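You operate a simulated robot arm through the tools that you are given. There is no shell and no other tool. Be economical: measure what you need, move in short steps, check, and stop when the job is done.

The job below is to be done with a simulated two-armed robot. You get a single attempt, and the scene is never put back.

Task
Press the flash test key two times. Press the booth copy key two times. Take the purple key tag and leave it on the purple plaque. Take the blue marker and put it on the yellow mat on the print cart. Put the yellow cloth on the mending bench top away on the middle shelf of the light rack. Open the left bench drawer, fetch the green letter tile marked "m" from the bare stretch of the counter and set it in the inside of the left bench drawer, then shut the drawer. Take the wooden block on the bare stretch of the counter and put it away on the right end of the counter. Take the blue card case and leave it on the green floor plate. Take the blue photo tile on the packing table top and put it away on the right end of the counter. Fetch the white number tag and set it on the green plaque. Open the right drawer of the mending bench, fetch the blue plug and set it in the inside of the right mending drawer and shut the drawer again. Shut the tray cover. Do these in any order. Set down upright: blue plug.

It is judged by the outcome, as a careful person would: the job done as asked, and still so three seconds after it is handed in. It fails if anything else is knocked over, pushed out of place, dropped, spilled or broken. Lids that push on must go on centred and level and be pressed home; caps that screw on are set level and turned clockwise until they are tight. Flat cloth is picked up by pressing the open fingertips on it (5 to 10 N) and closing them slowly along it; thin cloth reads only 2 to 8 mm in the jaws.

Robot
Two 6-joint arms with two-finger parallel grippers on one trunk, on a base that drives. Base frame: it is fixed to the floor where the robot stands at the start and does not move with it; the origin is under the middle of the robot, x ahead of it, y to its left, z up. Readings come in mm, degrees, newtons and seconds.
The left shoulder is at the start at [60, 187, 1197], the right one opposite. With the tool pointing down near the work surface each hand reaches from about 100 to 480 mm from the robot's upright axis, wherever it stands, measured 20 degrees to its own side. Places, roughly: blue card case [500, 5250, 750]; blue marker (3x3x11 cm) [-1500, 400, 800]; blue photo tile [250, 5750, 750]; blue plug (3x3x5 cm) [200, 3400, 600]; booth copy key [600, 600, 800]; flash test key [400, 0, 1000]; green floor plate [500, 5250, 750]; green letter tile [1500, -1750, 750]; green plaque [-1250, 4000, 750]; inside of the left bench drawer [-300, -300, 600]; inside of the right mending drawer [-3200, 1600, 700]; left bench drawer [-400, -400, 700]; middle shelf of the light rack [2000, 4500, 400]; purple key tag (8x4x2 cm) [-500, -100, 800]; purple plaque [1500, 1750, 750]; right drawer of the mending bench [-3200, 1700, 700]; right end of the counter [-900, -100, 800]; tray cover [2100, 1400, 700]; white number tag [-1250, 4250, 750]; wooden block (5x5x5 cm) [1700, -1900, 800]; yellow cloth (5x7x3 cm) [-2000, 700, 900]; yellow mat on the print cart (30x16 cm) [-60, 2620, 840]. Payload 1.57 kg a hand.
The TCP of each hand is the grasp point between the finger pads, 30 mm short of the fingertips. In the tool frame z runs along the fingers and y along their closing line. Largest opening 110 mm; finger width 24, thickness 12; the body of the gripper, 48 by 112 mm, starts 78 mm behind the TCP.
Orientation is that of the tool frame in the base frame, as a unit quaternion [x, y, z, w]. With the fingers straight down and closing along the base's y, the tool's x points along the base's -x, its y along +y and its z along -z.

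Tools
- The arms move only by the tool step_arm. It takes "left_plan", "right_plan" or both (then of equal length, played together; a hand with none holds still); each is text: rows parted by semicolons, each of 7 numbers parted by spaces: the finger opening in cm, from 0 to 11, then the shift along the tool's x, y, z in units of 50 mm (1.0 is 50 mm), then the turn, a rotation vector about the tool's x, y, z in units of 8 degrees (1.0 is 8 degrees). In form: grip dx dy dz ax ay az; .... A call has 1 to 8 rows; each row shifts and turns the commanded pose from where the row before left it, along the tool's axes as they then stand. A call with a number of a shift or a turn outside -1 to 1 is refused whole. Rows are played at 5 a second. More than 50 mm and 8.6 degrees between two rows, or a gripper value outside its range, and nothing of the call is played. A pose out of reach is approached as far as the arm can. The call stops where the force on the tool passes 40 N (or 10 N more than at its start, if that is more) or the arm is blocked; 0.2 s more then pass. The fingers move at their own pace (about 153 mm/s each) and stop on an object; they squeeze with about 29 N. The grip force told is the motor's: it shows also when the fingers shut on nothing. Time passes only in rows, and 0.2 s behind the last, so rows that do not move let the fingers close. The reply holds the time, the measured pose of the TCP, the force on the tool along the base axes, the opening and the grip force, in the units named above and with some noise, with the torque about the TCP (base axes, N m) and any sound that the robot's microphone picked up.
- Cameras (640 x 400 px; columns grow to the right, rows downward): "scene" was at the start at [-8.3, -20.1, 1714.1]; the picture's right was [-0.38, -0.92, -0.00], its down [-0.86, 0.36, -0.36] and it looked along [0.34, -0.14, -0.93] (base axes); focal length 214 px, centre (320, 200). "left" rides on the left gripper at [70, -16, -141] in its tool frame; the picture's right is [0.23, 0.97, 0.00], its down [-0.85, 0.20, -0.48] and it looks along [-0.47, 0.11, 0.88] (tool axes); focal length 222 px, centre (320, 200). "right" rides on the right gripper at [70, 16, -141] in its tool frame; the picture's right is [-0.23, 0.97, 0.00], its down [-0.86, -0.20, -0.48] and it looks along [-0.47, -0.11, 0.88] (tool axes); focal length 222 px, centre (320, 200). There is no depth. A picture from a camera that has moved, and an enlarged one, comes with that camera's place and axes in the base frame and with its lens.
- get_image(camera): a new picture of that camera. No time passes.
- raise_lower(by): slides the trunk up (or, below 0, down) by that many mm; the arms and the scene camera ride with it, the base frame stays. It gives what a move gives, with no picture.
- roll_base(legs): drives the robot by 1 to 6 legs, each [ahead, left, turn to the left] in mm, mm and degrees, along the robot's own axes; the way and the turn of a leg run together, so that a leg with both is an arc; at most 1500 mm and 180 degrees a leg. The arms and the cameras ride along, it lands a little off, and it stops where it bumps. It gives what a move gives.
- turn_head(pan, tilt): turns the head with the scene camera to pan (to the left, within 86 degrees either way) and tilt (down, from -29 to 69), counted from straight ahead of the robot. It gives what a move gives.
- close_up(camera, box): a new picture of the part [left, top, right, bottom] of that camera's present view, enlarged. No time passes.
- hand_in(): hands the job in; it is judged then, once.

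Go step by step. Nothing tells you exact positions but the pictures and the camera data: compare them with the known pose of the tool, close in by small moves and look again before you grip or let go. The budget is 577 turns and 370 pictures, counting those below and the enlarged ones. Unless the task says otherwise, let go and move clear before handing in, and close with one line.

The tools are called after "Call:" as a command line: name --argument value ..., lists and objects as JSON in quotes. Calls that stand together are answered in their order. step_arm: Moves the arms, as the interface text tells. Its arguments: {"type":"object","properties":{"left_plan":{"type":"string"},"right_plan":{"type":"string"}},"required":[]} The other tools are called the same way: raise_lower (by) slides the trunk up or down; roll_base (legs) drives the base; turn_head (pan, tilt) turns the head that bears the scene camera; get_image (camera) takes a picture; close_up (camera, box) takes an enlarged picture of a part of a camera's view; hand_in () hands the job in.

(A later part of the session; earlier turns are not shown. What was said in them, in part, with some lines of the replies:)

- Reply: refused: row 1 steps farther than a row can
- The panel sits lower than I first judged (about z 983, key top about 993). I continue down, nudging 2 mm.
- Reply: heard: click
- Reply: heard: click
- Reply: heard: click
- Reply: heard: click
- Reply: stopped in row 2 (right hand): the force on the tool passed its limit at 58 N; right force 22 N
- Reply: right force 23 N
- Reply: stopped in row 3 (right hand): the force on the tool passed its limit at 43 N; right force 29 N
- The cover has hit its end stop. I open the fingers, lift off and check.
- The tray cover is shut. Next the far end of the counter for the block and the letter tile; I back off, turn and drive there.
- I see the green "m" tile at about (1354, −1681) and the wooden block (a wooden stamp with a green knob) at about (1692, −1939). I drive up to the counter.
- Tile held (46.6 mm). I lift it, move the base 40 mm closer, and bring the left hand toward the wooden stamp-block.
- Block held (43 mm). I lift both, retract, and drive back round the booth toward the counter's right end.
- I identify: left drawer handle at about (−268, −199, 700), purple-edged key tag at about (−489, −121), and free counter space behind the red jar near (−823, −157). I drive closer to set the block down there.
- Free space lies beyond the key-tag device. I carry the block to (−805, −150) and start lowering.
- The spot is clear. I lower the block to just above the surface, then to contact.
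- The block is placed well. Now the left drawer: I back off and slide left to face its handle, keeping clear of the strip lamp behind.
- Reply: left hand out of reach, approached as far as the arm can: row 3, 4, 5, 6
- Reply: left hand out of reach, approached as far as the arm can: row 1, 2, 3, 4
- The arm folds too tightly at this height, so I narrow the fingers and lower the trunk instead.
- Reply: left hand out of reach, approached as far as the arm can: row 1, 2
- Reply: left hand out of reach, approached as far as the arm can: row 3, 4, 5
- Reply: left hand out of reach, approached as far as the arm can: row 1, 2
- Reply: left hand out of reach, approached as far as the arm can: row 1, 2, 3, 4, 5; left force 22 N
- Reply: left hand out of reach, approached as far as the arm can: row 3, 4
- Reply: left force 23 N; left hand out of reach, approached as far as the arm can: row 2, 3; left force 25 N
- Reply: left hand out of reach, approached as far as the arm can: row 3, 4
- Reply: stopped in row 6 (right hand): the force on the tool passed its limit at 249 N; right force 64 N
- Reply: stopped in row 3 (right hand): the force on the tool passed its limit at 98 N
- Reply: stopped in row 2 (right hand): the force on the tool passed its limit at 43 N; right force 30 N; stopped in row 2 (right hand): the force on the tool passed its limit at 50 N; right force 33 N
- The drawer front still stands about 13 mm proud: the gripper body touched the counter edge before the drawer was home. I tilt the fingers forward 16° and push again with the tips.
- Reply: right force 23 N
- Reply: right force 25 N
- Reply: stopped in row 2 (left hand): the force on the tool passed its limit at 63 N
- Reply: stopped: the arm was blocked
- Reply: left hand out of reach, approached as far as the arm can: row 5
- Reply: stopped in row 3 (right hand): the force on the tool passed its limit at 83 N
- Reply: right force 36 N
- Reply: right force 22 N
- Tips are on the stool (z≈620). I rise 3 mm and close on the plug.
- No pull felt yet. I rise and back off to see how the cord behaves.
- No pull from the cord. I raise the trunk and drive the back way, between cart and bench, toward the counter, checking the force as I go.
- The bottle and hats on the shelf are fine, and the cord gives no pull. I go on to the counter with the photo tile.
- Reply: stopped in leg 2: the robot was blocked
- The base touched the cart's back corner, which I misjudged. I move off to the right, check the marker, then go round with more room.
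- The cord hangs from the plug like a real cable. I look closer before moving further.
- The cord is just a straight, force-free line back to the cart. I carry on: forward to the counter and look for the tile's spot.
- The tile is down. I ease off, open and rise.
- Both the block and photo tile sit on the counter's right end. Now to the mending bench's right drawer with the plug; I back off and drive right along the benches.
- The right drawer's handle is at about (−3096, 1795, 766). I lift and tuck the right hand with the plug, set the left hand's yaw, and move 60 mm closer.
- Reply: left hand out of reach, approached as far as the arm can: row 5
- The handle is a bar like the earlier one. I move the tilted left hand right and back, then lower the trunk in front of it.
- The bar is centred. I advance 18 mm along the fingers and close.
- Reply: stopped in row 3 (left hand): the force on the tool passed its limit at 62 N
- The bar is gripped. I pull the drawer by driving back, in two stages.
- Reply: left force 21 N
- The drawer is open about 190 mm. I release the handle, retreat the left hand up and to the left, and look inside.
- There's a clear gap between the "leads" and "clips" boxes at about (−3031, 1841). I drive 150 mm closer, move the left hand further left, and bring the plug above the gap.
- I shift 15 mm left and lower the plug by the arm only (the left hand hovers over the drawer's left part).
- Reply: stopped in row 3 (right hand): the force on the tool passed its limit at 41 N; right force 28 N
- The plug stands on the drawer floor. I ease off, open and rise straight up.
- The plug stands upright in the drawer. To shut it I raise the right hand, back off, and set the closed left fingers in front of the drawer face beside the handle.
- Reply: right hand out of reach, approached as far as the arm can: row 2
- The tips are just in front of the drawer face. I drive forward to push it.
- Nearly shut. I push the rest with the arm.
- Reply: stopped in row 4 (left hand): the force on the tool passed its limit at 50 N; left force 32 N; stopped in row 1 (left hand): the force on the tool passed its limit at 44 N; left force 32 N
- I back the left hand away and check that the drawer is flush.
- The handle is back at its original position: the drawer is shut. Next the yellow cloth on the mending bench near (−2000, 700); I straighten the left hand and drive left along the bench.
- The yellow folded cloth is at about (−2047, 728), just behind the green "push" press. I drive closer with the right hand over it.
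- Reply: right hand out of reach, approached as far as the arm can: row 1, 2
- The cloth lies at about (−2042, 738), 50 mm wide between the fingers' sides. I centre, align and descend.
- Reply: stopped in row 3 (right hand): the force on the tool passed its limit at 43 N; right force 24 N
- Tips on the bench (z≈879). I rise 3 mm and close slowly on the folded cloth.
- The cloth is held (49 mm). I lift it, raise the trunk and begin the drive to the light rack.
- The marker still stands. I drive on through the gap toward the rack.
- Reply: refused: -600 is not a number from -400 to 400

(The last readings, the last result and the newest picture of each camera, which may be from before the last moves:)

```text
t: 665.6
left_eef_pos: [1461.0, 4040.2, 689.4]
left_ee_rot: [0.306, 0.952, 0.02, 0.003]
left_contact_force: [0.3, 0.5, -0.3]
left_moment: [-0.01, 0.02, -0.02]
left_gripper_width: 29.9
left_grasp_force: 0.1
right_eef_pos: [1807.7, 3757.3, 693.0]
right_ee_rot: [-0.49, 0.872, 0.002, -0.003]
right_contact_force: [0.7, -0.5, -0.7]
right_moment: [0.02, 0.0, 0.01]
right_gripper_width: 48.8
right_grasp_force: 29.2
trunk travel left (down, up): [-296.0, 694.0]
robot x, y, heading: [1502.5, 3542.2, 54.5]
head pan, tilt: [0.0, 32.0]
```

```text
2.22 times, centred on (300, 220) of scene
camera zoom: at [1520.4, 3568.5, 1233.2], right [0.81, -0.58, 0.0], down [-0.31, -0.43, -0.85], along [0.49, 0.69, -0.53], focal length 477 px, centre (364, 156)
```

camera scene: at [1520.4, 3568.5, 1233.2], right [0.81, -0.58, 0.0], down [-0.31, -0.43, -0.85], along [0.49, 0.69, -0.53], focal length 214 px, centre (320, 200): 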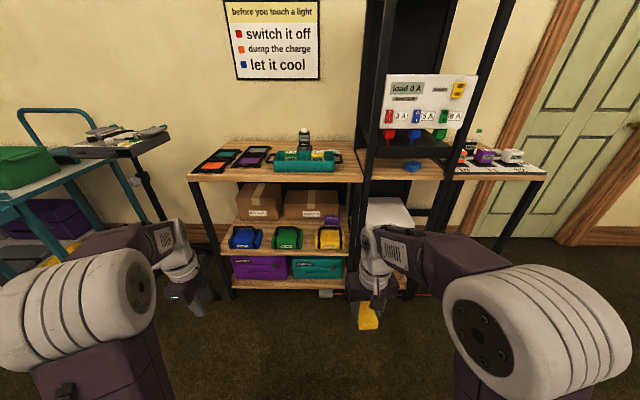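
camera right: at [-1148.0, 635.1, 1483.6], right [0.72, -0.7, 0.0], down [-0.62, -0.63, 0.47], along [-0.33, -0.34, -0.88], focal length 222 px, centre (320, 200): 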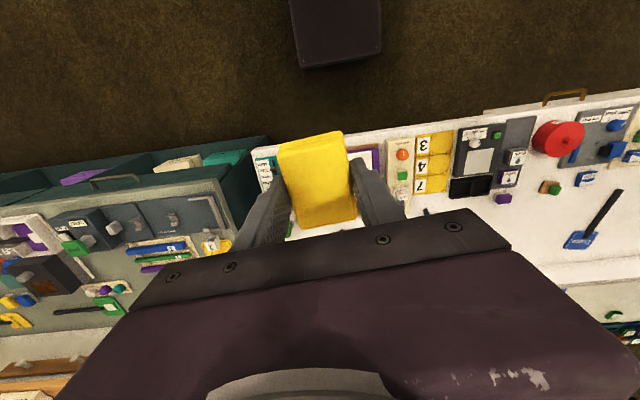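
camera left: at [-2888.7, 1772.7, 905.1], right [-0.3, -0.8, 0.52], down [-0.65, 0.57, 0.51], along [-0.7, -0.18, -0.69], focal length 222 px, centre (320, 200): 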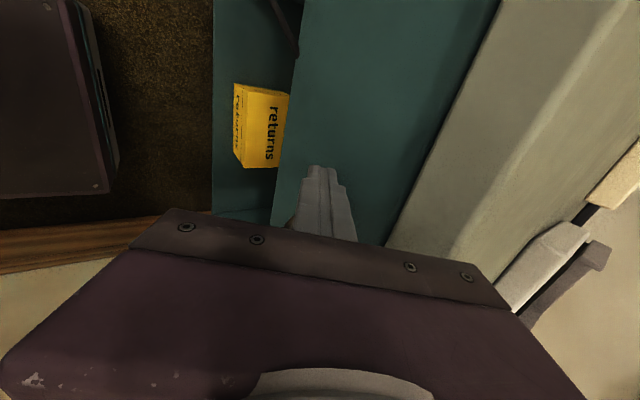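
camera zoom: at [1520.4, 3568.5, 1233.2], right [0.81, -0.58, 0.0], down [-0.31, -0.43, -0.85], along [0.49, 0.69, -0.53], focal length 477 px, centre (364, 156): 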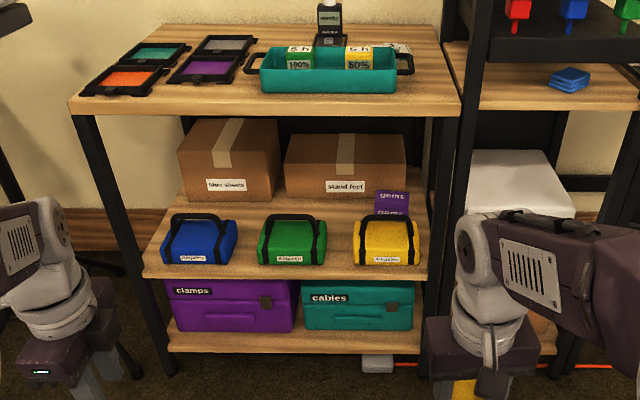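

The middle shelf has lamp bags in front with a ~68 mm gap between the green and yellow ones. I'll set the cloth at the shelf front in that gap. I drive nearer first.

Call:
roll_base --legs '[[0, 180, 0], [330, 0, 0]]'

Call:
step_arm --right_plan "2 0 0 0 0 -1 0; 2 0 0 0 0 -1 0; 2 0 0 0 0 -1 0; 2 0 0 0 0 0 0" --left_plan "3 0.9 0 0 0 0 0; 3 0.9 0 0 0 0 0; 3 0 -0.9 0 0 0 0; 3 0 -0.9 0 0 0 0"

Call:
get_image --camera "right"

Call:
get_image --camera "scene"

```text
t: 668.9
left_eef_pos: [1509.3, 4413.3, 688.9]
left_ee_rot: [0.304, 0.952, 0.02, 0.003]
left_contact_force: [-0.3, -0.2, -0.4]
left_moment: [-0.01, 0.0, 0.02]
left_gripper_width: 30.2
left_grasp_force: 0.1
right_eef_pos: [1854.8, 4131.5, 692.7]
right_ee_rot: [-0.49, 0.872, 0.002, -0.003]
right_contact_force: [1.6, -0.2, -0.2]
right_moment: [-0.02, 0.03, 0.01]
right_gripper_width: 49.1
right_grasp_force: 29.1
trunk travel left (down, up): [-296.0, 694.0]
robot x, y, heading: [1551.6, 3912.7, 54.6]
head pan, tilt: [0.0, 32.0]
```

```text
t: 669.9
left_eef_pos: [1381.9, 4392.2, 687.2]
left_ee_rot: [0.306, 0.952, 0.02, 0.003]
left_contact_force: [0.2, -0.2, 0.0]
left_moment: [0.03, 0.01, 0.04]
left_gripper_width: 30.2
left_grasp_force: 0.1
right_eef_pos: [1855.0, 4130.7, 692.8]
right_ee_rot: [-0.479, 0.853, 0.103, 0.178]
right_contact_force: [0.1, -0.1, -1.2]
right_moment: [0.0, -0.01, -0.02]
right_gripper_width: 48.8
right_grasp_force: 28.7
trunk travel left (down, up): [-296.0, 694.0]
robot x, y, heading: [1552.5, 3915.1, 54.3]
head pan, tilt: [0.0, 32.0]
```

```text
69 pictures are left
camera right: at [1778.0, 4035.7, 793.2], right [-0.72, 0.68, 0.1], down [0.48, 0.4, 0.78], along [0.5, 0.61, -0.61], focal length 222 px, centre (320, 200)
```

right: 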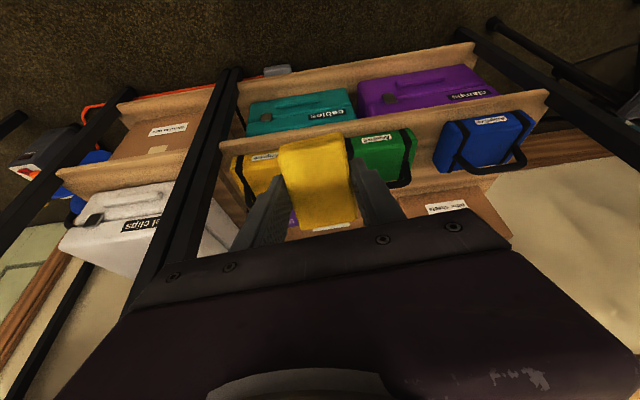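

```text
68 pictures are left
camera scene: at [1567.8, 3941.0, 1233.2], right [0.81, -0.58, 0.0], down [-0.31, -0.43, -0.85], along [0.49, 0.69, -0.53], focal length 214 px, centre (320, 200)
```

scene: 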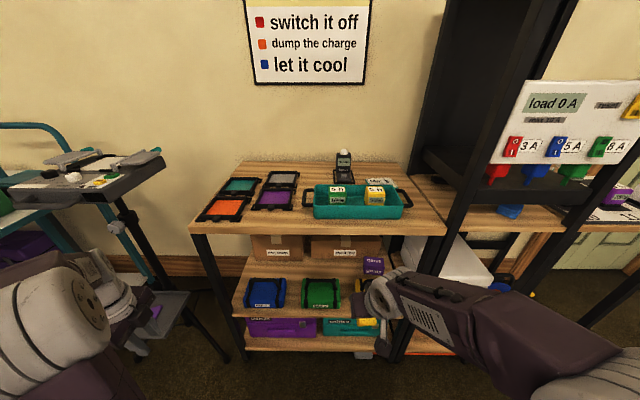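

Call:
close_up --camera "right" --box '[210, 80, 450, 230]'

Call:
close_up --camera "scene" --box '[230, 230, 410, 350]'

```text
2.67 times, centred on (330, 155) of right
camera zoom: at [1778.0, 4035.7, 793.2], right [-0.72, 0.68, 0.1], down [0.48, 0.4, 0.78], along [0.5, 0.61, -0.61], focal length 592 px, centre (293, 320)
```

zoom: 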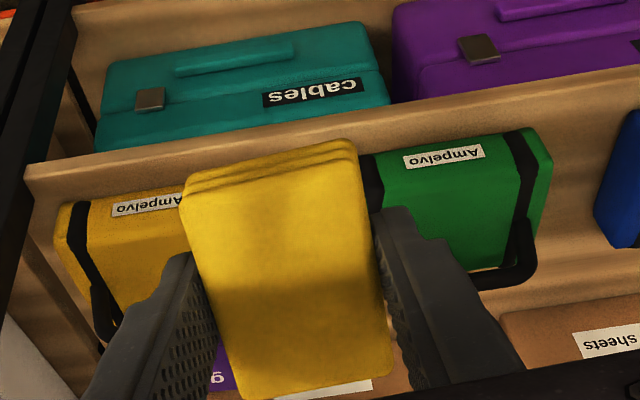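

```text
3.33 times, centred on (320, 290) of scene
camera zoom: at [1567.8, 3941.0, 1233.2], right [0.81, -0.58, 0.0], down [-0.31, -0.43, -0.85], along [0.49, 0.69, -0.53], focal length 715 px, centre (320, -100)
```

zoom: 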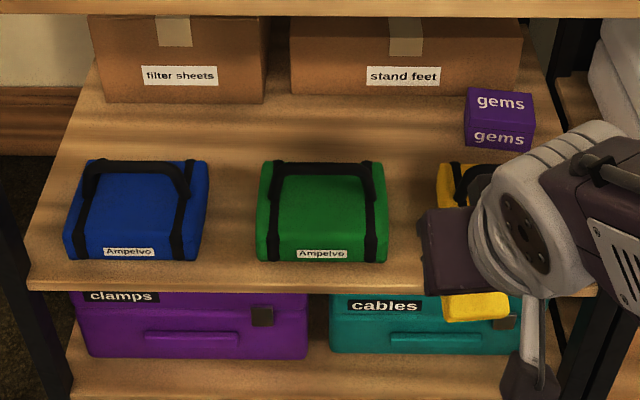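

The gap is about 62 mm wide, its centre ~97 mm right of me; shelf front edge ~512 mm ahead. I approach above the shelf front.

Call:
roll_base --legs '[[90, 0, 0]]'

Call:
step_arm --right_plan "2 -0.22 0.15 0.75 0 0 0; 2 -0.22 0.15 0.75 0 0 0; 2 -0.22 0.14 0.75 0 0 0; 2 0 0 0 0 0 0"

Call:
close_up --camera "right" --box '[210, 80, 450, 230]'

Call:
close_up --camera "scene" --box '[240, 240, 460, 390]'

```text
t: 671.0
left_eef_pos: [1436.3, 4465.8, 686.4]
left_ee_rot: [0.304, 0.952, 0.019, 0.003]
left_contact_force: [-0.4, -0.1, 0.0]
left_moment: [-0.03, 0.05, 0.01]
left_gripper_width: 30.2
left_grasp_force: 0.2
right_eef_pos: [1906.9, 4204.8, 691.9]
right_ee_rot: [-0.48, 0.853, 0.103, 0.179]
right_contact_force: [1.0, 0.8, -0.4]
right_moment: [0.01, 0.0, -0.02]
right_gripper_width: 48.8
right_grasp_force: 28.9
trunk travel left (down, up): [-296.0, 694.0]
robot x, y, heading: [1601.3, 3986.8, 54.4]
head pan, tilt: [0.0, 32.0]
```

```text
t: 672.0
left_eef_pos: [1434.2, 4466.1, 685.7]
left_ee_rot: [0.305, 0.952, 0.021, 0.003]
left_contact_force: [1.0, -0.2, -0.1]
left_moment: [0.01, 0.02, 0.01]
left_gripper_width: 30.0
left_grasp_force: 0.0
right_eef_pos: [1926.8, 4280.4, 601.5]
right_ee_rot: [-0.479, 0.853, 0.103, 0.178]
right_contact_force: [-0.7, -0.5, -1.3]
right_moment: [-0.05, 0.0, -0.01]
right_gripper_width: 48.9
right_grasp_force: 29.4
trunk travel left (down, up): [-296.0, 694.0]
robot x, y, heading: [1603.5, 3988.6, 54.4]
head pan, tilt: [0.0, 32.0]
```

```text
2.67 times, centred on (330, 155) of right
camera zoom: at [1851.3, 4184.5, 703.0], right [-0.72, 0.68, 0.1], down [0.48, 0.4, 0.78], along [0.5, 0.61, -0.62], focal length 592 px, centre (293, 320)
```

zoom: 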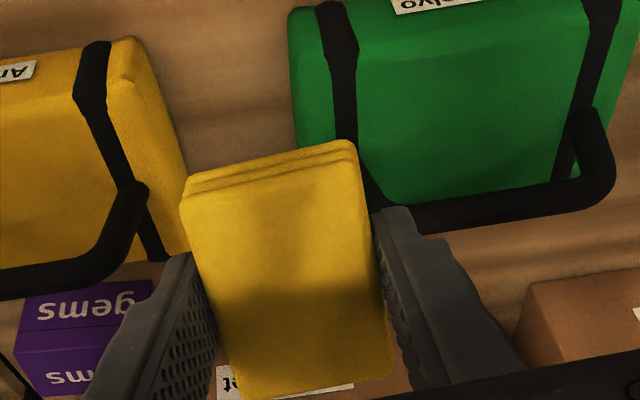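

```text
2.67 times, centred on (350, 315) of scene
camera zoom: at [1620.7, 4014.6, 1233.2], right [0.81, -0.58, 0.0], down [-0.31, -0.43, -0.85], along [0.49, 0.69, -0.53], focal length 572 px, centre (240, -107)
```

zoom: 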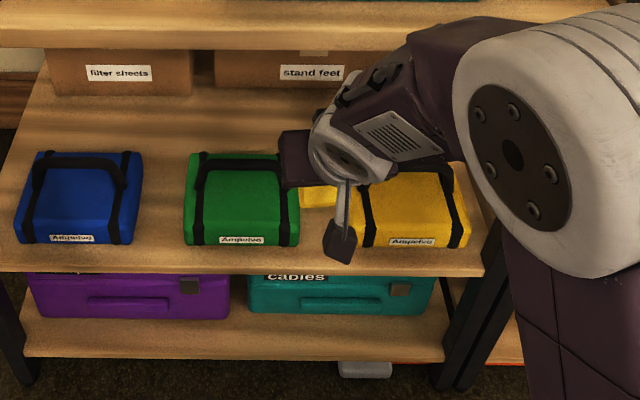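

Triangulating better: the shelf is at z≈345, its edge ~436 mm and bags ~467 mm ahead. I shift 22 mm right and 22 mm ahead, then lower partway.

Call:
step_arm --right_plan "2 -0.42 -0.44 0.18 0 0 0; 2 0.32 0 0.73 0 0 0; 2 0.32 0 0.73 0 0 0; 2 0.32 0 0.73 0 0 0; 2 0 0 0 0 0 0"

Call:
close_up --camera "right" --box '[210, 80, 450, 230]'

Call:
close_up --camera "scene" --box '[240, 240, 460, 390]'

```text
t: 673.2
left_eef_pos: [1436.0, 4464.8, 686.6]
left_ee_rot: [0.305, 0.952, 0.02, 0.002]
left_contact_force: [-0.6, -0.3, -0.7]
left_moment: [-0.01, -0.01, 0.03]
left_gripper_width: 30.0
left_grasp_force: 0.1
right_eef_pos: [1962.4, 4286.3, 506.3]
right_ee_rot: [-0.479, 0.853, 0.102, 0.179]
right_contact_force: [-0.6, 0.6, 0.3]
right_moment: [0.01, -0.03, -0.02]
right_gripper_width: 48.7
right_grasp_force: 29.4
right hand out of reach, approached as far as the arm can: row 2, 3
trunk travel left (down, up): [-296.0, 694.0]
robot x, y, heading: [1601.1, 3989.5, 54.1]
head pan, tilt: [0.0, 32.0]
```

```text
2.67 times, centred on (330, 155) of right
camera zoom: at [1885.6, 4191.7, 607.3], right [-0.72, 0.68, 0.09], down [0.48, 0.4, 0.78], along [0.5, 0.61, -0.62], focal length 592 px, centre (293, 320)
```

zoom: 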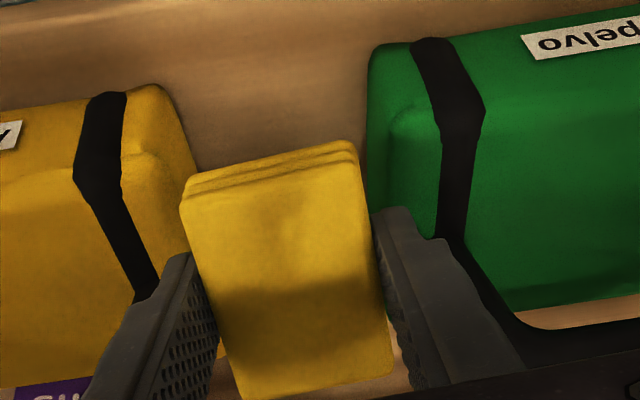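

```text
2.67 times, centred on (350, 315) of scene
camera zoom: at [1620.8, 4014.7, 1233.2], right [0.81, -0.58, 0.0], down [-0.31, -0.43, -0.85], along [0.49, 0.69, -0.53], focal length 572 px, centre (240, -107)
```

zoom: 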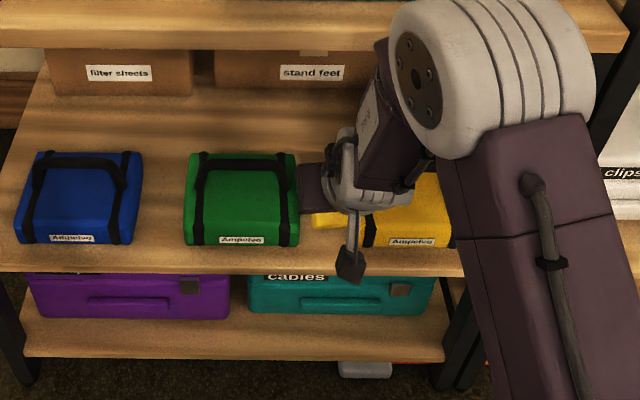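

Well aligned above the gap. I raise the left hand and lower the trunk the same amount, so only the cloth goes down.

Call:
step_arm --left_plan "3 0 0 -1 0 0 0; 3 0 0 -1 0 0 0; 3 0 0 0 0 0 0"

Call:
raise_lower --by -85

Call:
close_up --camera "right" --box '[210, 80, 450, 230]'

Call:
close_up --camera "scene" --box '[220, 230, 440, 380]'

```text
t: 674.0
left_eef_pos: [1433.2, 4461.8, 786.8]
left_ee_rot: [0.305, 0.952, 0.019, 0.003]
left_contact_force: [-0.1, 0.1, 0.6]
left_moment: [-0.02, -0.03, -0.01]
left_gripper_width: 30.3
left_grasp_force: 0.0
right_eef_pos: [1962.2, 4286.1, 506.8]
right_ee_rot: [-0.479, 0.853, 0.102, 0.18]
right_contact_force: [0.2, -0.1, -0.8]
right_moment: [0.0, -0.01, -0.01]
right_gripper_width: 48.6
right_grasp_force: 29.2
trunk travel left (down, up): [-296.0, 694.0]
robot x, y, heading: [1602.3, 3990.7, 54.6]
head pan, tilt: [0.0, 32.0]
```

```text
t: 674.6
left_eef_pos: [1434.0, 4461.7, 763.1]
left_ee_rot: [0.306, 0.952, 0.02, 0.004]
left_contact_force: [0.2, 0.3, 0.0]
left_moment: [-0.02, 0.01, 0.0]
left_gripper_width: 29.7
left_grasp_force: 0.1
right_eef_pos: [1961.5, 4286.1, 486.8]
right_ee_rot: [-0.479, 0.853, 0.102, 0.181]
right_contact_force: [-6.2, -7.4, 18.9]
right_moment: [-0.38, -0.13, -0.14]
right_gripper_width: 48.8
right_grasp_force: 29.2
trunk travel left (down, up): [-272.0, 718.0]
robot x, y, heading: [1608.1, 3993.0, 54.2]
head pan, tilt: [0.0, 32.0]
stopped: the force on the tool passed its limit at 95 N (the readings are from after the stop); the commanded pose is now the measured one
```

```text
2.67 times, centred on (330, 155) of right
camera zoom: at [1885.0, 4191.0, 586.9], right [-0.72, 0.68, 0.09], down [0.48, 0.4, 0.79], along [0.5, 0.61, -0.61], focal length 592 px, centre (293, 320)
```

zoom: 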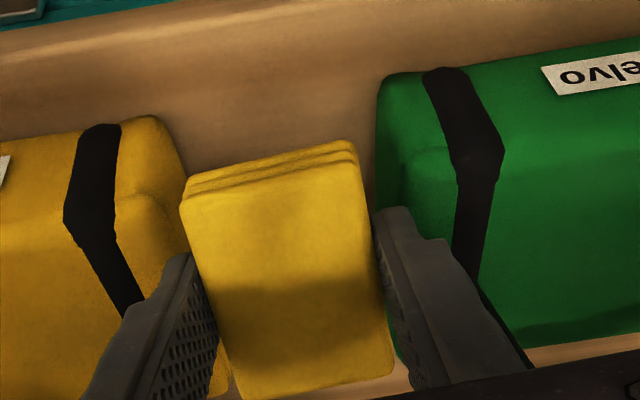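

```text
2.67 times, centred on (330, 305) of scene
camera zoom: at [1619.1, 4013.2, 1209.5], right [0.81, -0.58, 0.0], down [-0.31, -0.43, -0.85], along [0.5, 0.69, -0.53], focal length 572 px, centre (293, -80)
```

zoom: 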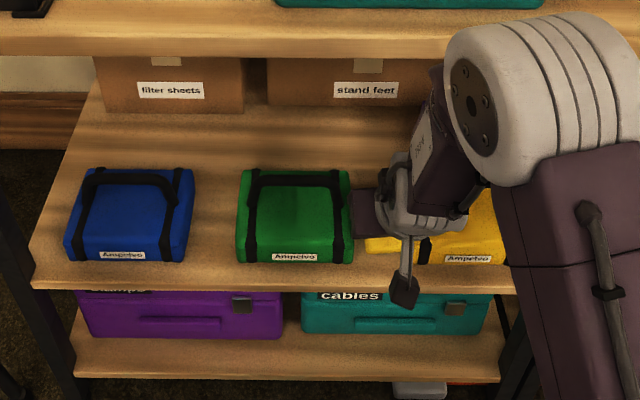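

The fingers touched the bags' sides: their fronts are at ~439 mm ahead, shelf at z≈405. I rise, move back 40 mm, and reduce the tilt so I can set the cloth on the shelf's front first.

Call:
step_arm --right_plan "2 -0.32 0 -0.73 0 0 0; 2 0.75 0 -0.33 0 0 0; 2 0 0 0 0 1 0; 2 0 0 0 0 1 0; 2 0 0 0 0 0 0"

Call:
close_up --camera "right" --box '[210, 80, 450, 230]'

Call:
get_image --camera "scene"

```text
t: 675.8
left_eef_pos: [1433.1, 4461.5, 761.7]
left_ee_rot: [0.306, 0.952, 0.019, 0.004]
left_contact_force: [0.0, 0.8, 0.2]
left_moment: [0.02, 0.0, 0.0]
left_gripper_width: 29.7
left_grasp_force: 0.1
right_eef_pos: [1949.4, 4244.4, 524.6]
right_ee_rot: [-0.479, 0.858, 0.077, 0.171]
right_contact_force: [0.2, -0.2, -0.6]
right_moment: [-0.01, 0.0, 0.0]
right_gripper_width: 48.9
right_grasp_force: 29.3
right hand out of reach, approached as far as the arm can: row 3, 4
trunk travel left (down, up): [-272.0, 718.0]
robot x, y, heading: [1602.6, 3988.9, 54.4]
head pan, tilt: [0.0, 32.0]
```

```text
2.67 times, centred on (330, 155) of right
camera zoom: at [1870.1, 4156.7, 629.2], right [-0.72, 0.7, 0.05], down [0.48, 0.43, 0.76], along [0.51, 0.57, -0.64], focal length 592 px, centre (293, 320)
```

zoom: 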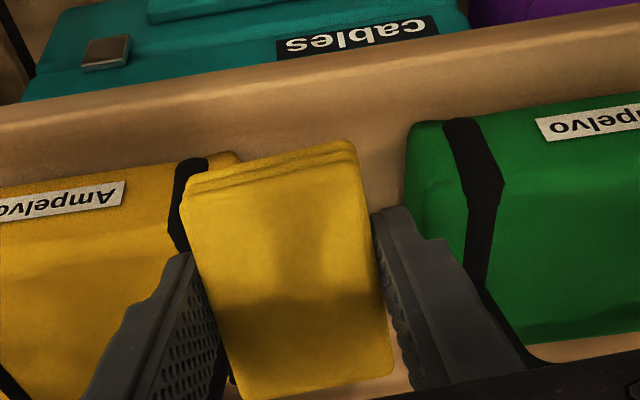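

```text
58 pictures are left
camera scene: at [1620.9, 4014.8, 1209.5], right [0.81, -0.58, 0.0], down [-0.31, -0.43, -0.85], along [0.49, 0.69, -0.53], focal length 214 px, centre (320, 200)
```

scene: 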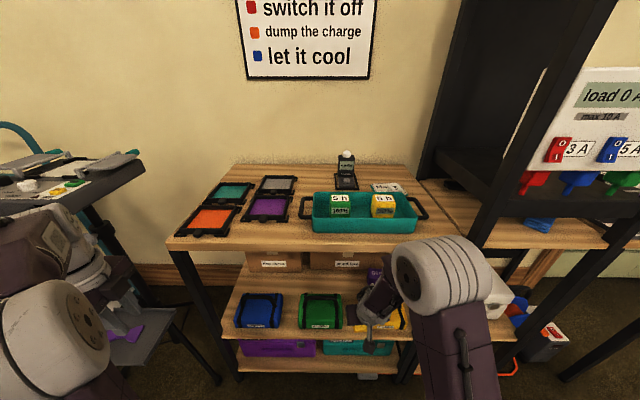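

The hand can't straighten this low relative to the shoulder. I pull the left hand back, raise the trunk 150 mm and lower the right arm accordingly.

Call:
step_arm --left_plan "3 0 -1 0 0 0 0; 3 0 -1 0 0 0 0; 3 0 0 0 0 0 0"

Call:
raise_lower --by 150

Call:
step_arm --right_plan "2 0 0 0 0 0.9 0; 2 0 0 0 0 0.8 0; 2 0 0 0 0 0 0"

```text
t: 676.6
left_eef_pos: [1374.6, 4379.0, 758.6]
left_ee_rot: [0.305, 0.952, 0.019, 0.003]
left_contact_force: [0.3, -0.5, 0.0]
left_moment: [-0.01, 0.0, -0.01]
left_gripper_width: 29.9
left_grasp_force: 0.0
right_eef_pos: [1950.2, 4245.3, 524.1]
right_ee_rot: [-0.479, 0.858, 0.077, 0.171]
right_contact_force: [-0.1, 0.0, -0.8]
right_moment: [-0.02, -0.01, -0.01]
right_gripper_width: 48.9
right_grasp_force: 29.4
trunk travel left (down, up): [-272.0, 718.0]
robot x, y, heading: [1604.2, 3988.7, 54.2]
head pan, tilt: [0.0, 32.0]
```

```text
t: 678.3
left_eef_pos: [1375.0, 4380.2, 909.4]
left_ee_rot: [0.307, 0.952, 0.019, 0.003]
left_contact_force: [-1.2, 0.3, 0.8]
left_moment: [0.0, 0.0, -0.01]
left_gripper_width: 29.8
left_grasp_force: 0.1
right_eef_pos: [1949.8, 4246.5, 673.3]
right_ee_rot: [-0.478, 0.858, 0.076, 0.171]
right_contact_force: [0.0, 0.4, -0.2]
right_moment: [-0.04, -0.04, 0.0]
right_gripper_width: 48.8
right_grasp_force: 29.2
trunk travel left (down, up): [-422.0, 568.0]
robot x, y, heading: [1605.4, 3987.7, 54.4]
head pan, tilt: [0.0, 32.0]
```

```text
t: 679.1
left_eef_pos: [1374.8, 4381.1, 909.0]
left_ee_rot: [0.306, 0.952, 0.019, 0.004]
left_contact_force: [-0.9, 0.7, 0.5]
left_moment: [-0.03, 0.0, 0.04]
left_gripper_width: 29.7
left_grasp_force: 0.1
right_eef_pos: [1954.2, 4241.6, 674.1]
right_ee_rot: [-0.478, 0.86, 0.06, 0.165]
right_contact_force: [0.2, -0.9, 0.4]
right_moment: [0.02, 0.01, 0.0]
right_gripper_width: 48.7
right_grasp_force: 28.7
right hand out of reach, approached as far as the arm can: row 1, 2
trunk travel left (down, up): [-422.0, 568.0]
robot x, y, heading: [1604.8, 3986.0, 54.2]
head pan, tilt: [0.0, 32.0]
```

Call:
step_arm --right_plan "2 0.33 0 0.93 0 0 0; 2 0.33 0 0.93 0 0 0; 2 0.33 0 0.93 0 0 0; 2 0 0 0 0 0 0"

Call:
close_up --camera "right" --box '[210, 80, 450, 230]'

```text
t: 680.1
left_eef_pos: [1374.5, 4381.0, 909.5]
left_ee_rot: [0.305, 0.952, 0.02, 0.003]
left_contact_force: [0.0, -0.9, 0.4]
left_moment: [0.0, -0.01, 0.0]
left_gripper_width: 30.3
left_grasp_force: 0.1
right_eef_pos: [1960.3, 4245.0, 529.1]
right_ee_rot: [-0.478, 0.861, 0.054, 0.167]
right_contact_force: [-0.2, 1.2, -0.7]
right_moment: [0.0, 0.02, 0.01]
right_gripper_width: 48.8
right_grasp_force: 28.7
right hand out of reach, approached as far as the arm can: row 3
trunk travel left (down, up): [-422.0, 568.0]
robot x, y, heading: [1601.6, 3987.4, 54.1]
head pan, tilt: [0.0, 32.0]
```

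```text
2.67 times, centred on (330, 155) of right
camera zoom: at [1877.9, 4162.1, 636.1], right [-0.71, 0.71, 0.01], down [0.47, 0.46, 0.75], along [0.52, 0.54, -0.66], focal length 592 px, centre (293, 320)
```

zoom: 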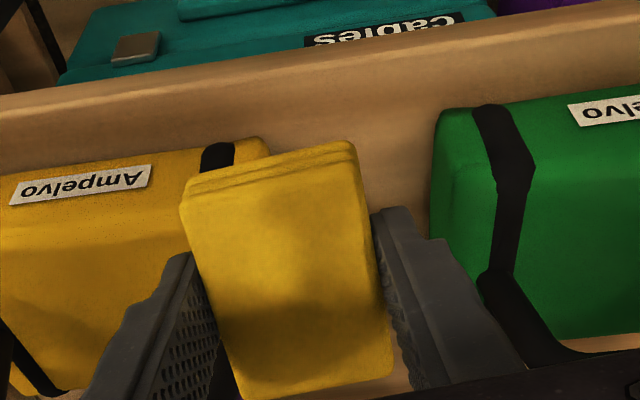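

Call:
step_arm --right_plan "2 0.04 0.48 0 0 0 0; 2 0 0 0 0 0 0"

Call:
raise_lower --by -65

Call:
close_up --camera "right" --box '[210, 80, 450, 230]'

Call:
close_up --camera "scene" --box '[230, 260, 450, 390]'

```text
t: 680.7
left_eef_pos: [1376.3, 4379.1, 909.6]
left_ee_rot: [0.305, 0.952, 0.019, 0.003]
left_contact_force: [0.7, -0.1, 0.4]
left_moment: [-0.01, 0.04, 0.0]
left_gripper_width: 29.8
left_grasp_force: 0.1
right_eef_pos: [1937.9, 4258.7, 526.6]
right_ee_rot: [-0.479, 0.86, 0.054, 0.166]
right_contact_force: [0.0, -0.2, -0.3]
right_moment: [0.03, 0.07, 0.0]
right_gripper_width: 48.7
right_grasp_force: 28.3
trunk travel left (down, up): [-422.0, 568.0]
robot x, y, heading: [1604.5, 3989.8, 54.4]
head pan, tilt: [0.0, 32.0]
```

```text
t: 681.8
left_eef_pos: [1374.1, 4380.0, 844.9]
left_ee_rot: [0.305, 0.952, 0.019, 0.004]
left_contact_force: [0.0, 0.5, -0.3]
left_moment: [0.03, 0.03, 0.0]
left_gripper_width: 30.2
left_grasp_force: 0.1
right_eef_pos: [1937.8, 4259.2, 462.7]
right_ee_rot: [-0.479, 0.86, 0.055, 0.166]
right_contact_force: [-0.7, -0.9, -2.1]
right_moment: [0.0, 0.05, -0.05]
right_gripper_width: 48.7
right_grasp_force: 29.2
trunk travel left (down, up): [-357.0, 633.0]
robot x, y, heading: [1603.6, 3990.8, 54.5]
head pan, tilt: [0.0, 32.0]
```

```text
2.67 times, centred on (330, 155) of right
camera zoom: at [1857.8, 4175.2, 570.3], right [-0.71, 0.7, 0.01], down [0.47, 0.46, 0.75], along [0.52, 0.54, -0.66], focal length 592 px, centre (293, 320)
```

zoom: 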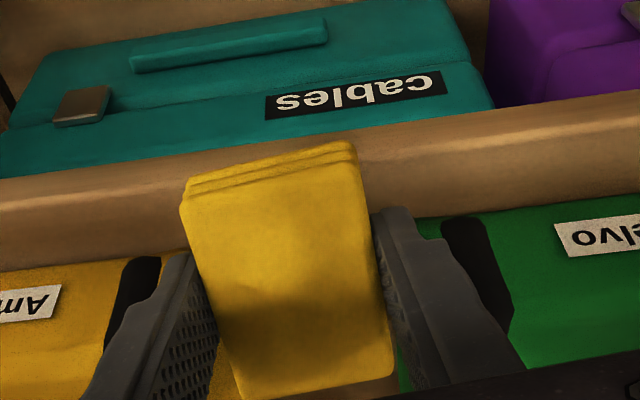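

```text
2.91 times, centred on (340, 325) of scene
camera zoom: at [1620.7, 4014.5, 1294.4], right [0.81, -0.58, 0.0], down [-0.31, -0.43, -0.85], along [0.49, 0.69, -0.53], focal length 624 px, centre (262, -164)
```

zoom: 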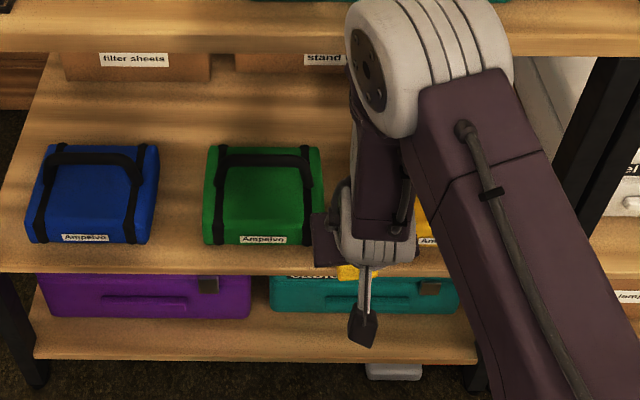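

Call:
raise_lower --by -14

Call:
raise_lower --by -8

```text
t: 682.4
left_eef_pos: [1376.3, 4380.1, 830.0]
left_ee_rot: [0.306, 0.952, 0.019, 0.003]
left_contact_force: [-0.1, -0.4, -0.6]
left_moment: [-0.02, 0.02, 0.02]
left_gripper_width: 30.0
left_grasp_force: 0.0
right_eef_pos: [1940.2, 4258.4, 448.5]
right_ee_rot: [-0.479, 0.861, 0.055, 0.165]
right_contact_force: [-1.0, -1.6, -1.9]
right_moment: [-0.03, 0.12, -0.11]
right_gripper_width: 49.0
right_grasp_force: 28.7
trunk travel left (down, up): [-343.0, 647.0]
robot x, y, heading: [1604.3, 3990.2, 54.4]
head pan, tilt: [0.0, 32.0]
```

```text
t: 683.0
left_eef_pos: [1374.8, 4380.1, 821.7]
left_ee_rot: [0.306, 0.952, 0.02, 0.004]
left_contact_force: [-0.9, 0.5, -0.5]
left_moment: [-0.02, -0.02, 0.0]
left_gripper_width: 29.9
left_grasp_force: 0.1
right_eef_pos: [1937.9, 4259.4, 439.5]
right_ee_rot: [-0.479, 0.86, 0.054, 0.165]
right_contact_force: [-0.9, -1.2, -2.0]
right_moment: [-0.05, 0.13, -0.07]
right_gripper_width: 48.9
right_grasp_force: 29.6
trunk travel left (down, up): [-335.0, 655.0]
robot x, y, heading: [1600.6, 3986.4, 54.4]
head pan, tilt: [0.0, 32.0]
```

Call:
raise_lower --by -10

Call:
raise_lower --by -8

Call:
close_up --camera "right" --box '[210, 80, 450, 230]'

```text
t: 683.5
left_eef_pos: [1374.3, 4379.3, 812.0]
left_ee_rot: [0.306, 0.952, 0.021, 0.004]
left_contact_force: [0.3, -0.4, 0.0]
left_moment: [0.01, -0.01, 0.01]
left_gripper_width: 30.2
left_grasp_force: 0.0
right_eef_pos: [1938.9, 4258.9, 433.2]
right_ee_rot: [-0.479, 0.86, 0.056, 0.167]
right_contact_force: [-1.6, -7.9, 30.4]
right_moment: [0.24, 0.71, 0.13]
right_gripper_width: 49.0
right_grasp_force: 28.8
trunk travel left (down, up): [-325.0, 665.0]
robot x, y, heading: [1603.7, 3990.1, 54.5]
head pan, tilt: [0.0, 32.0]
```

```text
t: 683.8
left_eef_pos: [1374.1, 4379.0, 811.6]
left_ee_rot: [0.306, 0.952, 0.021, 0.005]
left_contact_force: [0.4, 0.7, 0.1]
left_moment: [0.0, 0.01, 0.02]
left_gripper_width: 30.2
left_grasp_force: 0.0
right_eef_pos: [1939.5, 4257.8, 432.6]
right_ee_rot: [-0.477, 0.861, 0.056, 0.168]
right_contact_force: [-4.6, -8.3, 26.6]
right_moment: [0.17, 0.78, 0.22]
right_gripper_width: 48.5
right_grasp_force: 29.2
trunk travel left (down, up): [-325.0, 665.0]
robot x, y, heading: [1603.2, 3990.5, 54.4]
head pan, tilt: [0.0, 32.0]
stopped: the force on the tool passed its limit at 54 N (the readings are from after the stop); the commanded pose is now the measured one
```

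```text
2.67 times, centred on (330, 155) of right
camera zoom: at [1857.4, 4174.9, 540.2], right [-0.71, 0.7, 0.02], down [0.47, 0.46, 0.75], along [0.52, 0.54, -0.66], focal length 592 px, centre (293, 320)
```

zoom: 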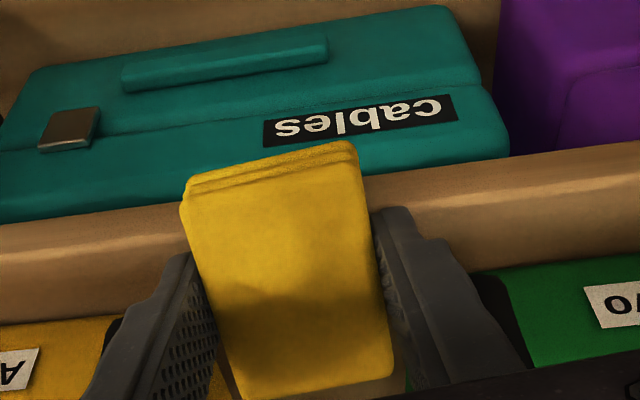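

The cloth rests on the shelf front. I nudge 4 mm ahead, then open slowly and look.

Call:
step_arm --right_plan "2 -0.1 0 -0.02 0 0 0; 4.9 0 0 0 0 0 0; 5.2 0 0 0 0 0 0; 5.6 0 0 0 0 0 0; 5.6 0 0 0 0 0 0"

Call:
close_up --camera "right" --box '[210, 80, 450, 230]'

```text
t: 685.0
left_eef_pos: [1376.2, 4380.0, 810.9]
left_ee_rot: [0.305, 0.952, 0.02, 0.004]
left_contact_force: [-0.3, 0.4, -0.7]
left_moment: [0.01, 0.03, -0.01]
left_gripper_width: 30.0
left_grasp_force: 0.1
right_eef_pos: [1942.2, 4266.1, 434.5]
right_ee_rot: [-0.478, 0.86, 0.057, 0.17]
right_contact_force: [1.2, -1.5, 2.6]
right_moment: [0.01, -0.03, -0.1]
right_gripper_width: 52.5
right_grasp_force: 0.1
trunk travel left (down, up): [-325.0, 665.0]
robot x, y, heading: [1601.8, 3988.5, 54.1]
head pan, tilt: [0.0, 32.0]
```

```text
2.67 times, centred on (330, 155) of right
camera zoom: at [1860.8, 4181.4, 541.5], right [-0.71, 0.71, 0.02], down [0.47, 0.45, 0.76], along [0.53, 0.54, -0.65], focal length 592 px, centre (293, 320)
```

zoom: 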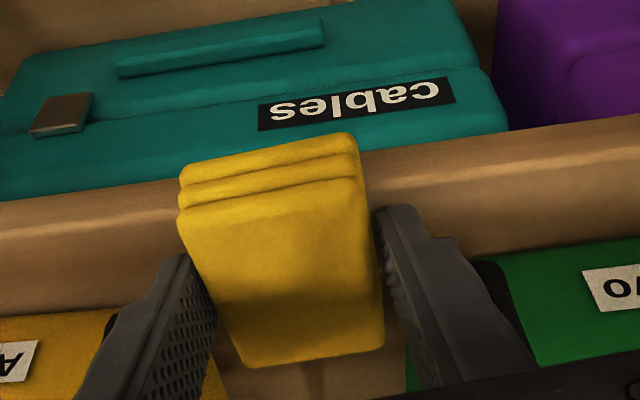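

The cloth lies on the shelf's front edge, partly overhanging. I slide the open fingers back, re-grip its near end and push it in between the bags.

Call:
step_arm --right_plan "5.5 0.22 0 -0.08 0 0 0; 6.4 0 0 0 0 0 0; 6.4 0.26 0 -0.1 0 0 0; 6.4 0 0 0 0 0 0; 4.8 0 0 0 0 0 0; 3 0 0 0 0 0 0; 2 0 0 0 0 0 0"

Call:
close_up --camera "right" --box '[210, 80, 450, 230]'

```text
t: 686.6
left_eef_pos: [1374.1, 4379.7, 810.8]
left_ee_rot: [0.305, 0.952, 0.019, 0.003]
left_contact_force: [0.4, 0.0, 0.6]
left_moment: [-0.02, -0.01, 0.04]
left_gripper_width: 30.0
left_grasp_force: 0.0
right_eef_pos: [1932.2, 4250.2, 438.7]
right_ee_rot: [-0.479, 0.86, 0.051, 0.167]
right_contact_force: [-0.7, -1.2, 0.8]
right_moment: [0.02, 0.02, 0.03]
right_gripper_width: 50.1
right_grasp_force: 29.3
right hand out of reach, approached as far as the arm can: row 3
trunk travel left (down, up): [-325.0, 665.0]
robot x, y, heading: [1605.3, 3990.6, 54.2]
head pan, tilt: [0.0, 32.0]
```

```text
2.67 times, centred on (330, 155) of right
camera zoom: at [1850.0, 4167.8, 546.5], right [-0.71, 0.7, 0.01], down [0.47, 0.47, 0.75], along [0.53, 0.54, -0.66], focal length 592 px, centre (293, 320)
```

zoom: 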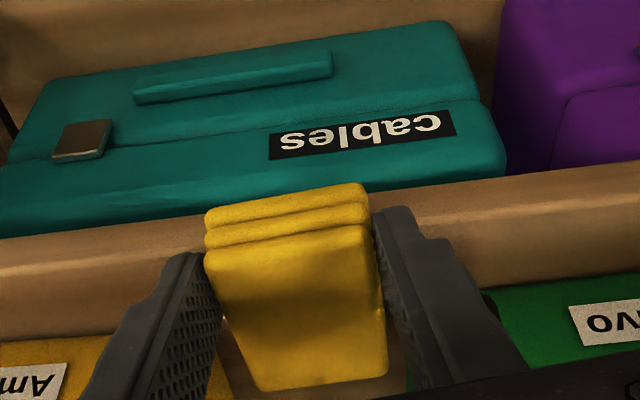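

Call:
step_arm --right_plan "2 -0.13 0 0.05 0 0 0; 2 -0.12 0 0.04 0 0 0; 2 0 0 0 0 0 0"

Call:
close_up --camera "right" --box '[210, 80, 450, 230]'

```text
t: 687.4
left_eef_pos: [1374.3, 4380.4, 812.5]
left_ee_rot: [0.305, 0.952, 0.021, 0.004]
left_contact_force: [0.7, 0.2, 0.5]
left_moment: [-0.02, 0.0, 0.01]
left_gripper_width: 30.3
left_grasp_force: 0.0
right_eef_pos: [1938.8, 4260.8, 438.9]
right_ee_rot: [-0.478, 0.861, 0.056, 0.167]
right_contact_force: [-1.0, -1.5, 4.5]
right_moment: [0.0, 0.08, 0.02]
right_gripper_width: 49.7
right_grasp_force: 29.1
trunk travel left (down, up): [-325.0, 665.0]
robot x, y, heading: [1602.4, 3989.4, 54.3]
head pan, tilt: [0.0, 32.0]
```

```text
2.67 times, centred on (330, 155) of right
camera zoom: at [1858.0, 4177.6, 546.1], right [-0.71, 0.7, 0.02], down [0.47, 0.46, 0.75], along [0.52, 0.54, -0.66], focal length 592 px, centre (293, 320)
```

zoom: 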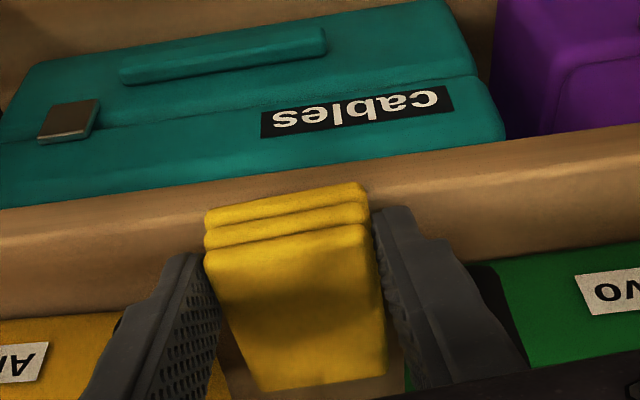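

I repeat the slide-back, re-grip and push once more.

Call:
step_arm --right_plan "5.4 0 0 0 0 0 0; 5.4 0.2 0 -0.07 0 0 0; 6.2 0 0 0 0 0 0; 6.2 0.16 0 -0.06 0 0 0; 4.8 0 0 0 0 0 0; 3 0 0 0 0 0 0; 2 0 0 0 0 0 0; 2 0 0 0 0 0 0"

Call:
close_up --camera "right" --box '[210, 80, 450, 230]'

```text
t: 689.2
left_eef_pos: [1376.1, 4380.2, 811.7]
left_ee_rot: [0.306, 0.952, 0.019, 0.004]
left_contact_force: [0.2, 0.4, -0.4]
left_moment: [0.02, 0.0, -0.01]
left_gripper_width: 30.1
left_grasp_force: 0.1
right_eef_pos: [1931.6, 4249.2, 441.2]
right_ee_rot: [-0.479, 0.86, 0.05, 0.168]
right_contact_force: [0.0, -0.1, 0.2]
right_moment: [0.02, -0.02, -0.03]
right_gripper_width: 49.4
right_grasp_force: 29.3
right hand out of reach, approached as far as the arm can: row 4
trunk travel left (down, up): [-325.0, 665.0]
robot x, y, heading: [1599.2, 3988.7, 53.9]
head pan, tilt: [0.0, 32.0]
```

```text
2.67 times, centred on (330, 155) of right
camera zoom: at [1850.0, 4166.3, 548.3], right [-0.71, 0.7, 0.0], down [0.47, 0.47, 0.75], along [0.53, 0.53, -0.66], focal length 592 px, centre (293, 320)
```

zoom: 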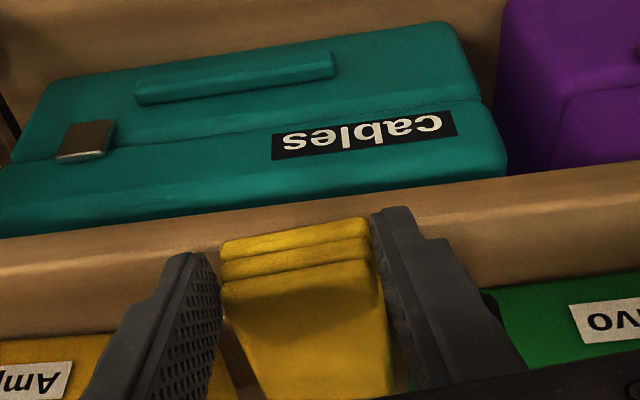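

Call:
step_arm --right_plan "2 -0.14 0 0.05 0 0 0; 2 -0.13 0 0.04 0 0 0; 2 0 0 0 0 0 0"

Call:
step_arm --right_plan "5.4 0 0 0 0 0 0; 5.4 0.2 0 -0.07 0 0 0; 6.2 0 0 0 0 0 0; 6.2 0.16 0 -0.06 0 0 0; 6.2 0 0 0 0 0 0"

Call:
close_up --camera "right" --box '[210, 80, 450, 230]'

```text
t: 690.0
left_eef_pos: [1374.8, 4380.0, 811.6]
left_ee_rot: [0.305, 0.952, 0.019, 0.003]
left_contact_force: [-0.7, -0.6, 0.5]
left_moment: [0.0, 0.02, -0.01]
left_gripper_width: 30.4
left_grasp_force: 0.1
right_eef_pos: [1938.9, 4260.4, 442.7]
right_ee_rot: [-0.478, 0.861, 0.056, 0.167]
right_contact_force: [-0.2, -0.4, 0.5]
right_moment: [-0.01, 0.01, -0.01]
right_gripper_width: 49.6
right_grasp_force: 28.7
trunk travel left (down, up): [-325.0, 665.0]
robot x, y, heading: [1600.7, 3985.4, 54.2]
head pan, tilt: [0.0, 32.0]
```

```text
t: 691.2
left_eef_pos: [1374.9, 4379.9, 811.5]
left_ee_rot: [0.305, 0.952, 0.019, 0.004]
left_contact_force: [-0.3, -0.4, 0.8]
left_moment: [-0.01, 0.03, -0.03]
left_gripper_width: 30.2
left_grasp_force: 0.1
right_eef_pos: [1929.3, 4247.6, 443.0]
right_ee_rot: [-0.48, 0.86, 0.05, 0.166]
right_contact_force: [-0.7, 0.6, 0.1]
right_moment: [0.02, 0.0, 0.03]
right_gripper_width: 62.1
right_grasp_force: 0.0
right hand out of reach, approached as far as the arm can: row 4
trunk travel left (down, up): [-325.0, 665.0]
robot x, y, heading: [1601.7, 3992.7, 54.2]
head pan, tilt: [0.0, 32.0]
```

```text
2.67 times, centred on (330, 155) of right
camera zoom: at [1849.2, 4165.9, 550.9], right [-0.71, 0.7, 0.01], down [0.47, 0.47, 0.75], along [0.53, 0.54, -0.66], focal length 592 px, centre (293, 320)
```

zoom: 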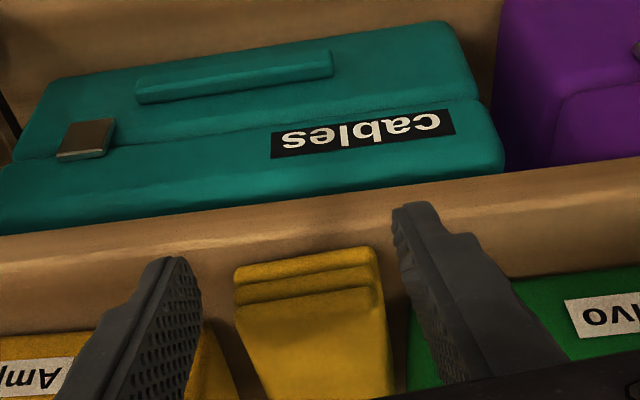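

The whole cloth now lies on the middle shelf, clear of the edge. I back straight away and check.

Call:
roll_base --legs '[[-350, 0, 0]]'

Call:
get_image --camera "scene"

Call:
get_image --camera "right"

```text
t: 693.5
left_eef_pos: [1172.6, 4097.5, 812.1]
left_ee_rot: [0.305, 0.952, 0.019, 0.003]
left_contact_force: [-0.3, 0.2, -0.1]
left_moment: [0.05, -0.01, 0.02]
left_gripper_width: 30.4
left_grasp_force: 0.1
right_eef_pos: [1727.4, 3968.6, 444.5]
right_ee_rot: [-0.481, 0.859, 0.051, 0.167]
right_contact_force: [0.4, -0.8, 0.4]
right_moment: [0.0, -0.01, 0.01]
right_gripper_width: 61.7
right_grasp_force: 0.1
trunk travel left (down, up): [-325.0, 665.0]
robot x, y, heading: [1401.0, 3705.9, 54.3]
head pan, tilt: [0.0, 32.0]
```

```text
48 pictures are left
camera scene: at [1418.9, 3733.0, 1262.3], right [0.81, -0.58, 0.0], down [-0.31, -0.43, -0.85], along [0.49, 0.69, -0.53], focal length 214 px, centre (320, 200)
```

scene: 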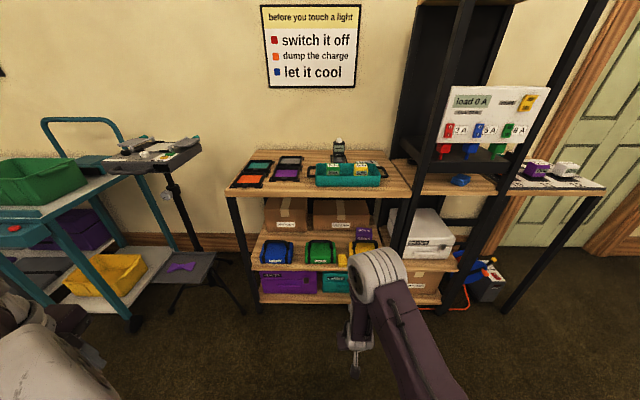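

```text
47 pictures are left
camera right: at [1647.3, 3885.1, 551.0], right [-0.71, 0.7, 0.01], down [0.47, 0.47, 0.75], along [0.53, 0.54, -0.66], focal length 222 px, centre (320, 200)
```

right: 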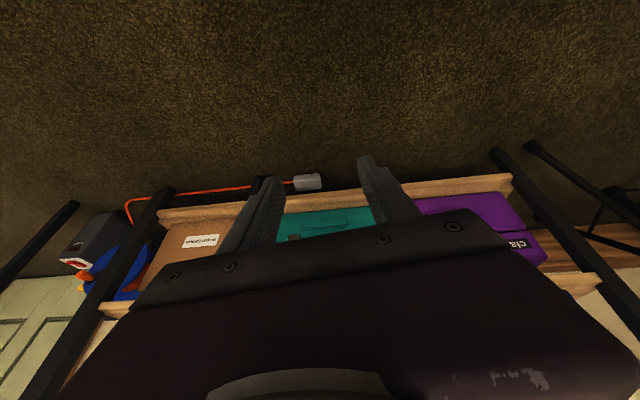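

Call:
close_up --camera "scene" --box '[240, 190, 400, 310]'

```text
3.33 times, centred on (320, 250) of scene
camera zoom: at [1418.9, 3733.0, 1262.3], right [0.81, -0.58, 0.0], down [-0.31, -0.43, -0.85], along [0.49, 0.69, -0.53], focal length 715 px, centre (320, 33)
```

zoom: 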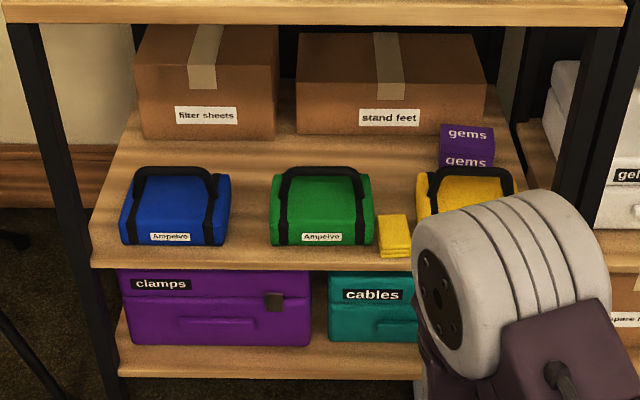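

The cloth lies well on the middle shelf. I raise up clear and take a last look at the shelf.

Call:
raise_lower --by 250

Call:
step_arm --right_plan "5 0.9 0 0 0 0 0; 5 0 -0.9 0 0 0 0; 5 0 -0.9 0 0 0 0; 5 0 -0.9 0 0 0 0; 5 0 0 0 0 0 0"

Call:
turn_head --pan 0 --tilt 42

Call:
close_up --camera "scene" --box '[220, 180, 420, 330]'

```text
t: 696.1
left_eef_pos: [1171.7, 4097.5, 1061.2]
left_ee_rot: [0.305, 0.952, 0.019, 0.004]
left_contact_force: [-0.5, 1.1, 0.2]
left_moment: [-0.02, 0.01, 0.01]
left_gripper_width: 29.9
left_grasp_force: 0.1
right_eef_pos: [1729.1, 3969.0, 692.4]
right_ee_rot: [-0.481, 0.859, 0.051, 0.167]
right_contact_force: [-0.1, -0.2, -0.5]
right_moment: [0.0, -0.01, 0.0]
right_gripper_width: 61.9
right_grasp_force: 0.1
trunk travel left (down, up): [-575.0, 415.0]
robot x, y, heading: [1402.6, 3705.3, 54.4]
head pan, tilt: [0.0, 32.0]
```

```text
t: 697.3
left_eef_pos: [1171.7, 4098.6, 1060.3]
left_ee_rot: [0.305, 0.952, 0.019, 0.004]
left_contact_force: [0.4, -0.2, 0.3]
left_moment: [-0.01, -0.01, -0.02]
left_gripper_width: 29.6
left_grasp_force: 0.1
right_eef_pos: [1811.0, 3932.6, 718.0]
right_ee_rot: [-0.478, 0.862, 0.032, 0.168]
right_contact_force: [-0.8, -0.2, 0.4]
right_moment: [0.01, -0.03, -0.03]
right_gripper_width: 49.9
right_grasp_force: 0.1
right hand out of reach, approached as far as the arm can: row 1, 2, 3, 4
trunk travel left (down, up): [-575.0, 415.0]
robot x, y, heading: [1402.7, 3707.1, 54.4]
head pan, tilt: [0.0, 32.0]
```

```text
t: 698.0
left_eef_pos: [1172.5, 4099.3, 1061.9]
left_ee_rot: [0.304, 0.952, 0.02, 0.004]
left_contact_force: [0.1, 0.0, -0.2]
left_moment: [-0.03, 0.0, -0.01]
left_gripper_width: 29.9
left_grasp_force: 0.1
right_eef_pos: [1811.9, 3932.4, 718.8]
right_ee_rot: [-0.478, 0.861, 0.033, 0.168]
right_contact_force: [0.1, 0.2, -0.5]
right_moment: [0.01, 0.0, 0.01]
right_gripper_width: 50.0
right_grasp_force: 0.0
trunk travel left (down, up): [-575.0, 415.0]
robot x, y, heading: [1401.3, 3707.2, 54.4]
head pan, tilt: [0.0, 42.0]
```

```text
2.67 times, centred on (320, 255) of scene
camera zoom: at [1416.1, 3728.6, 1497.2], right [0.81, -0.58, 0.0], down [-0.39, -0.54, -0.74], along [0.43, 0.6, -0.67], focal length 572 px, centre (320, 53)
```

zoom: 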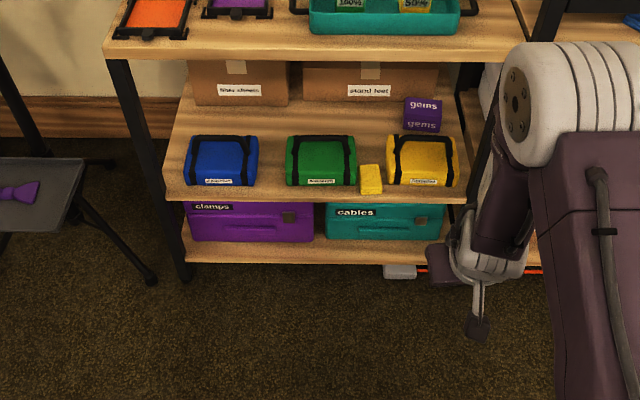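

The cloth is on the middle shelf between undisturbed bags, and every other item was checked after I placed it. Both hands are empty and clear, so I hand the job in.

Call:
hand_in

```text
The job is handed in.
```

All twelve tasks are done and handed in. Two targets were judgement calls: I took the "Open" card as the purple plaque and the "wait" plate as the green floor plate.
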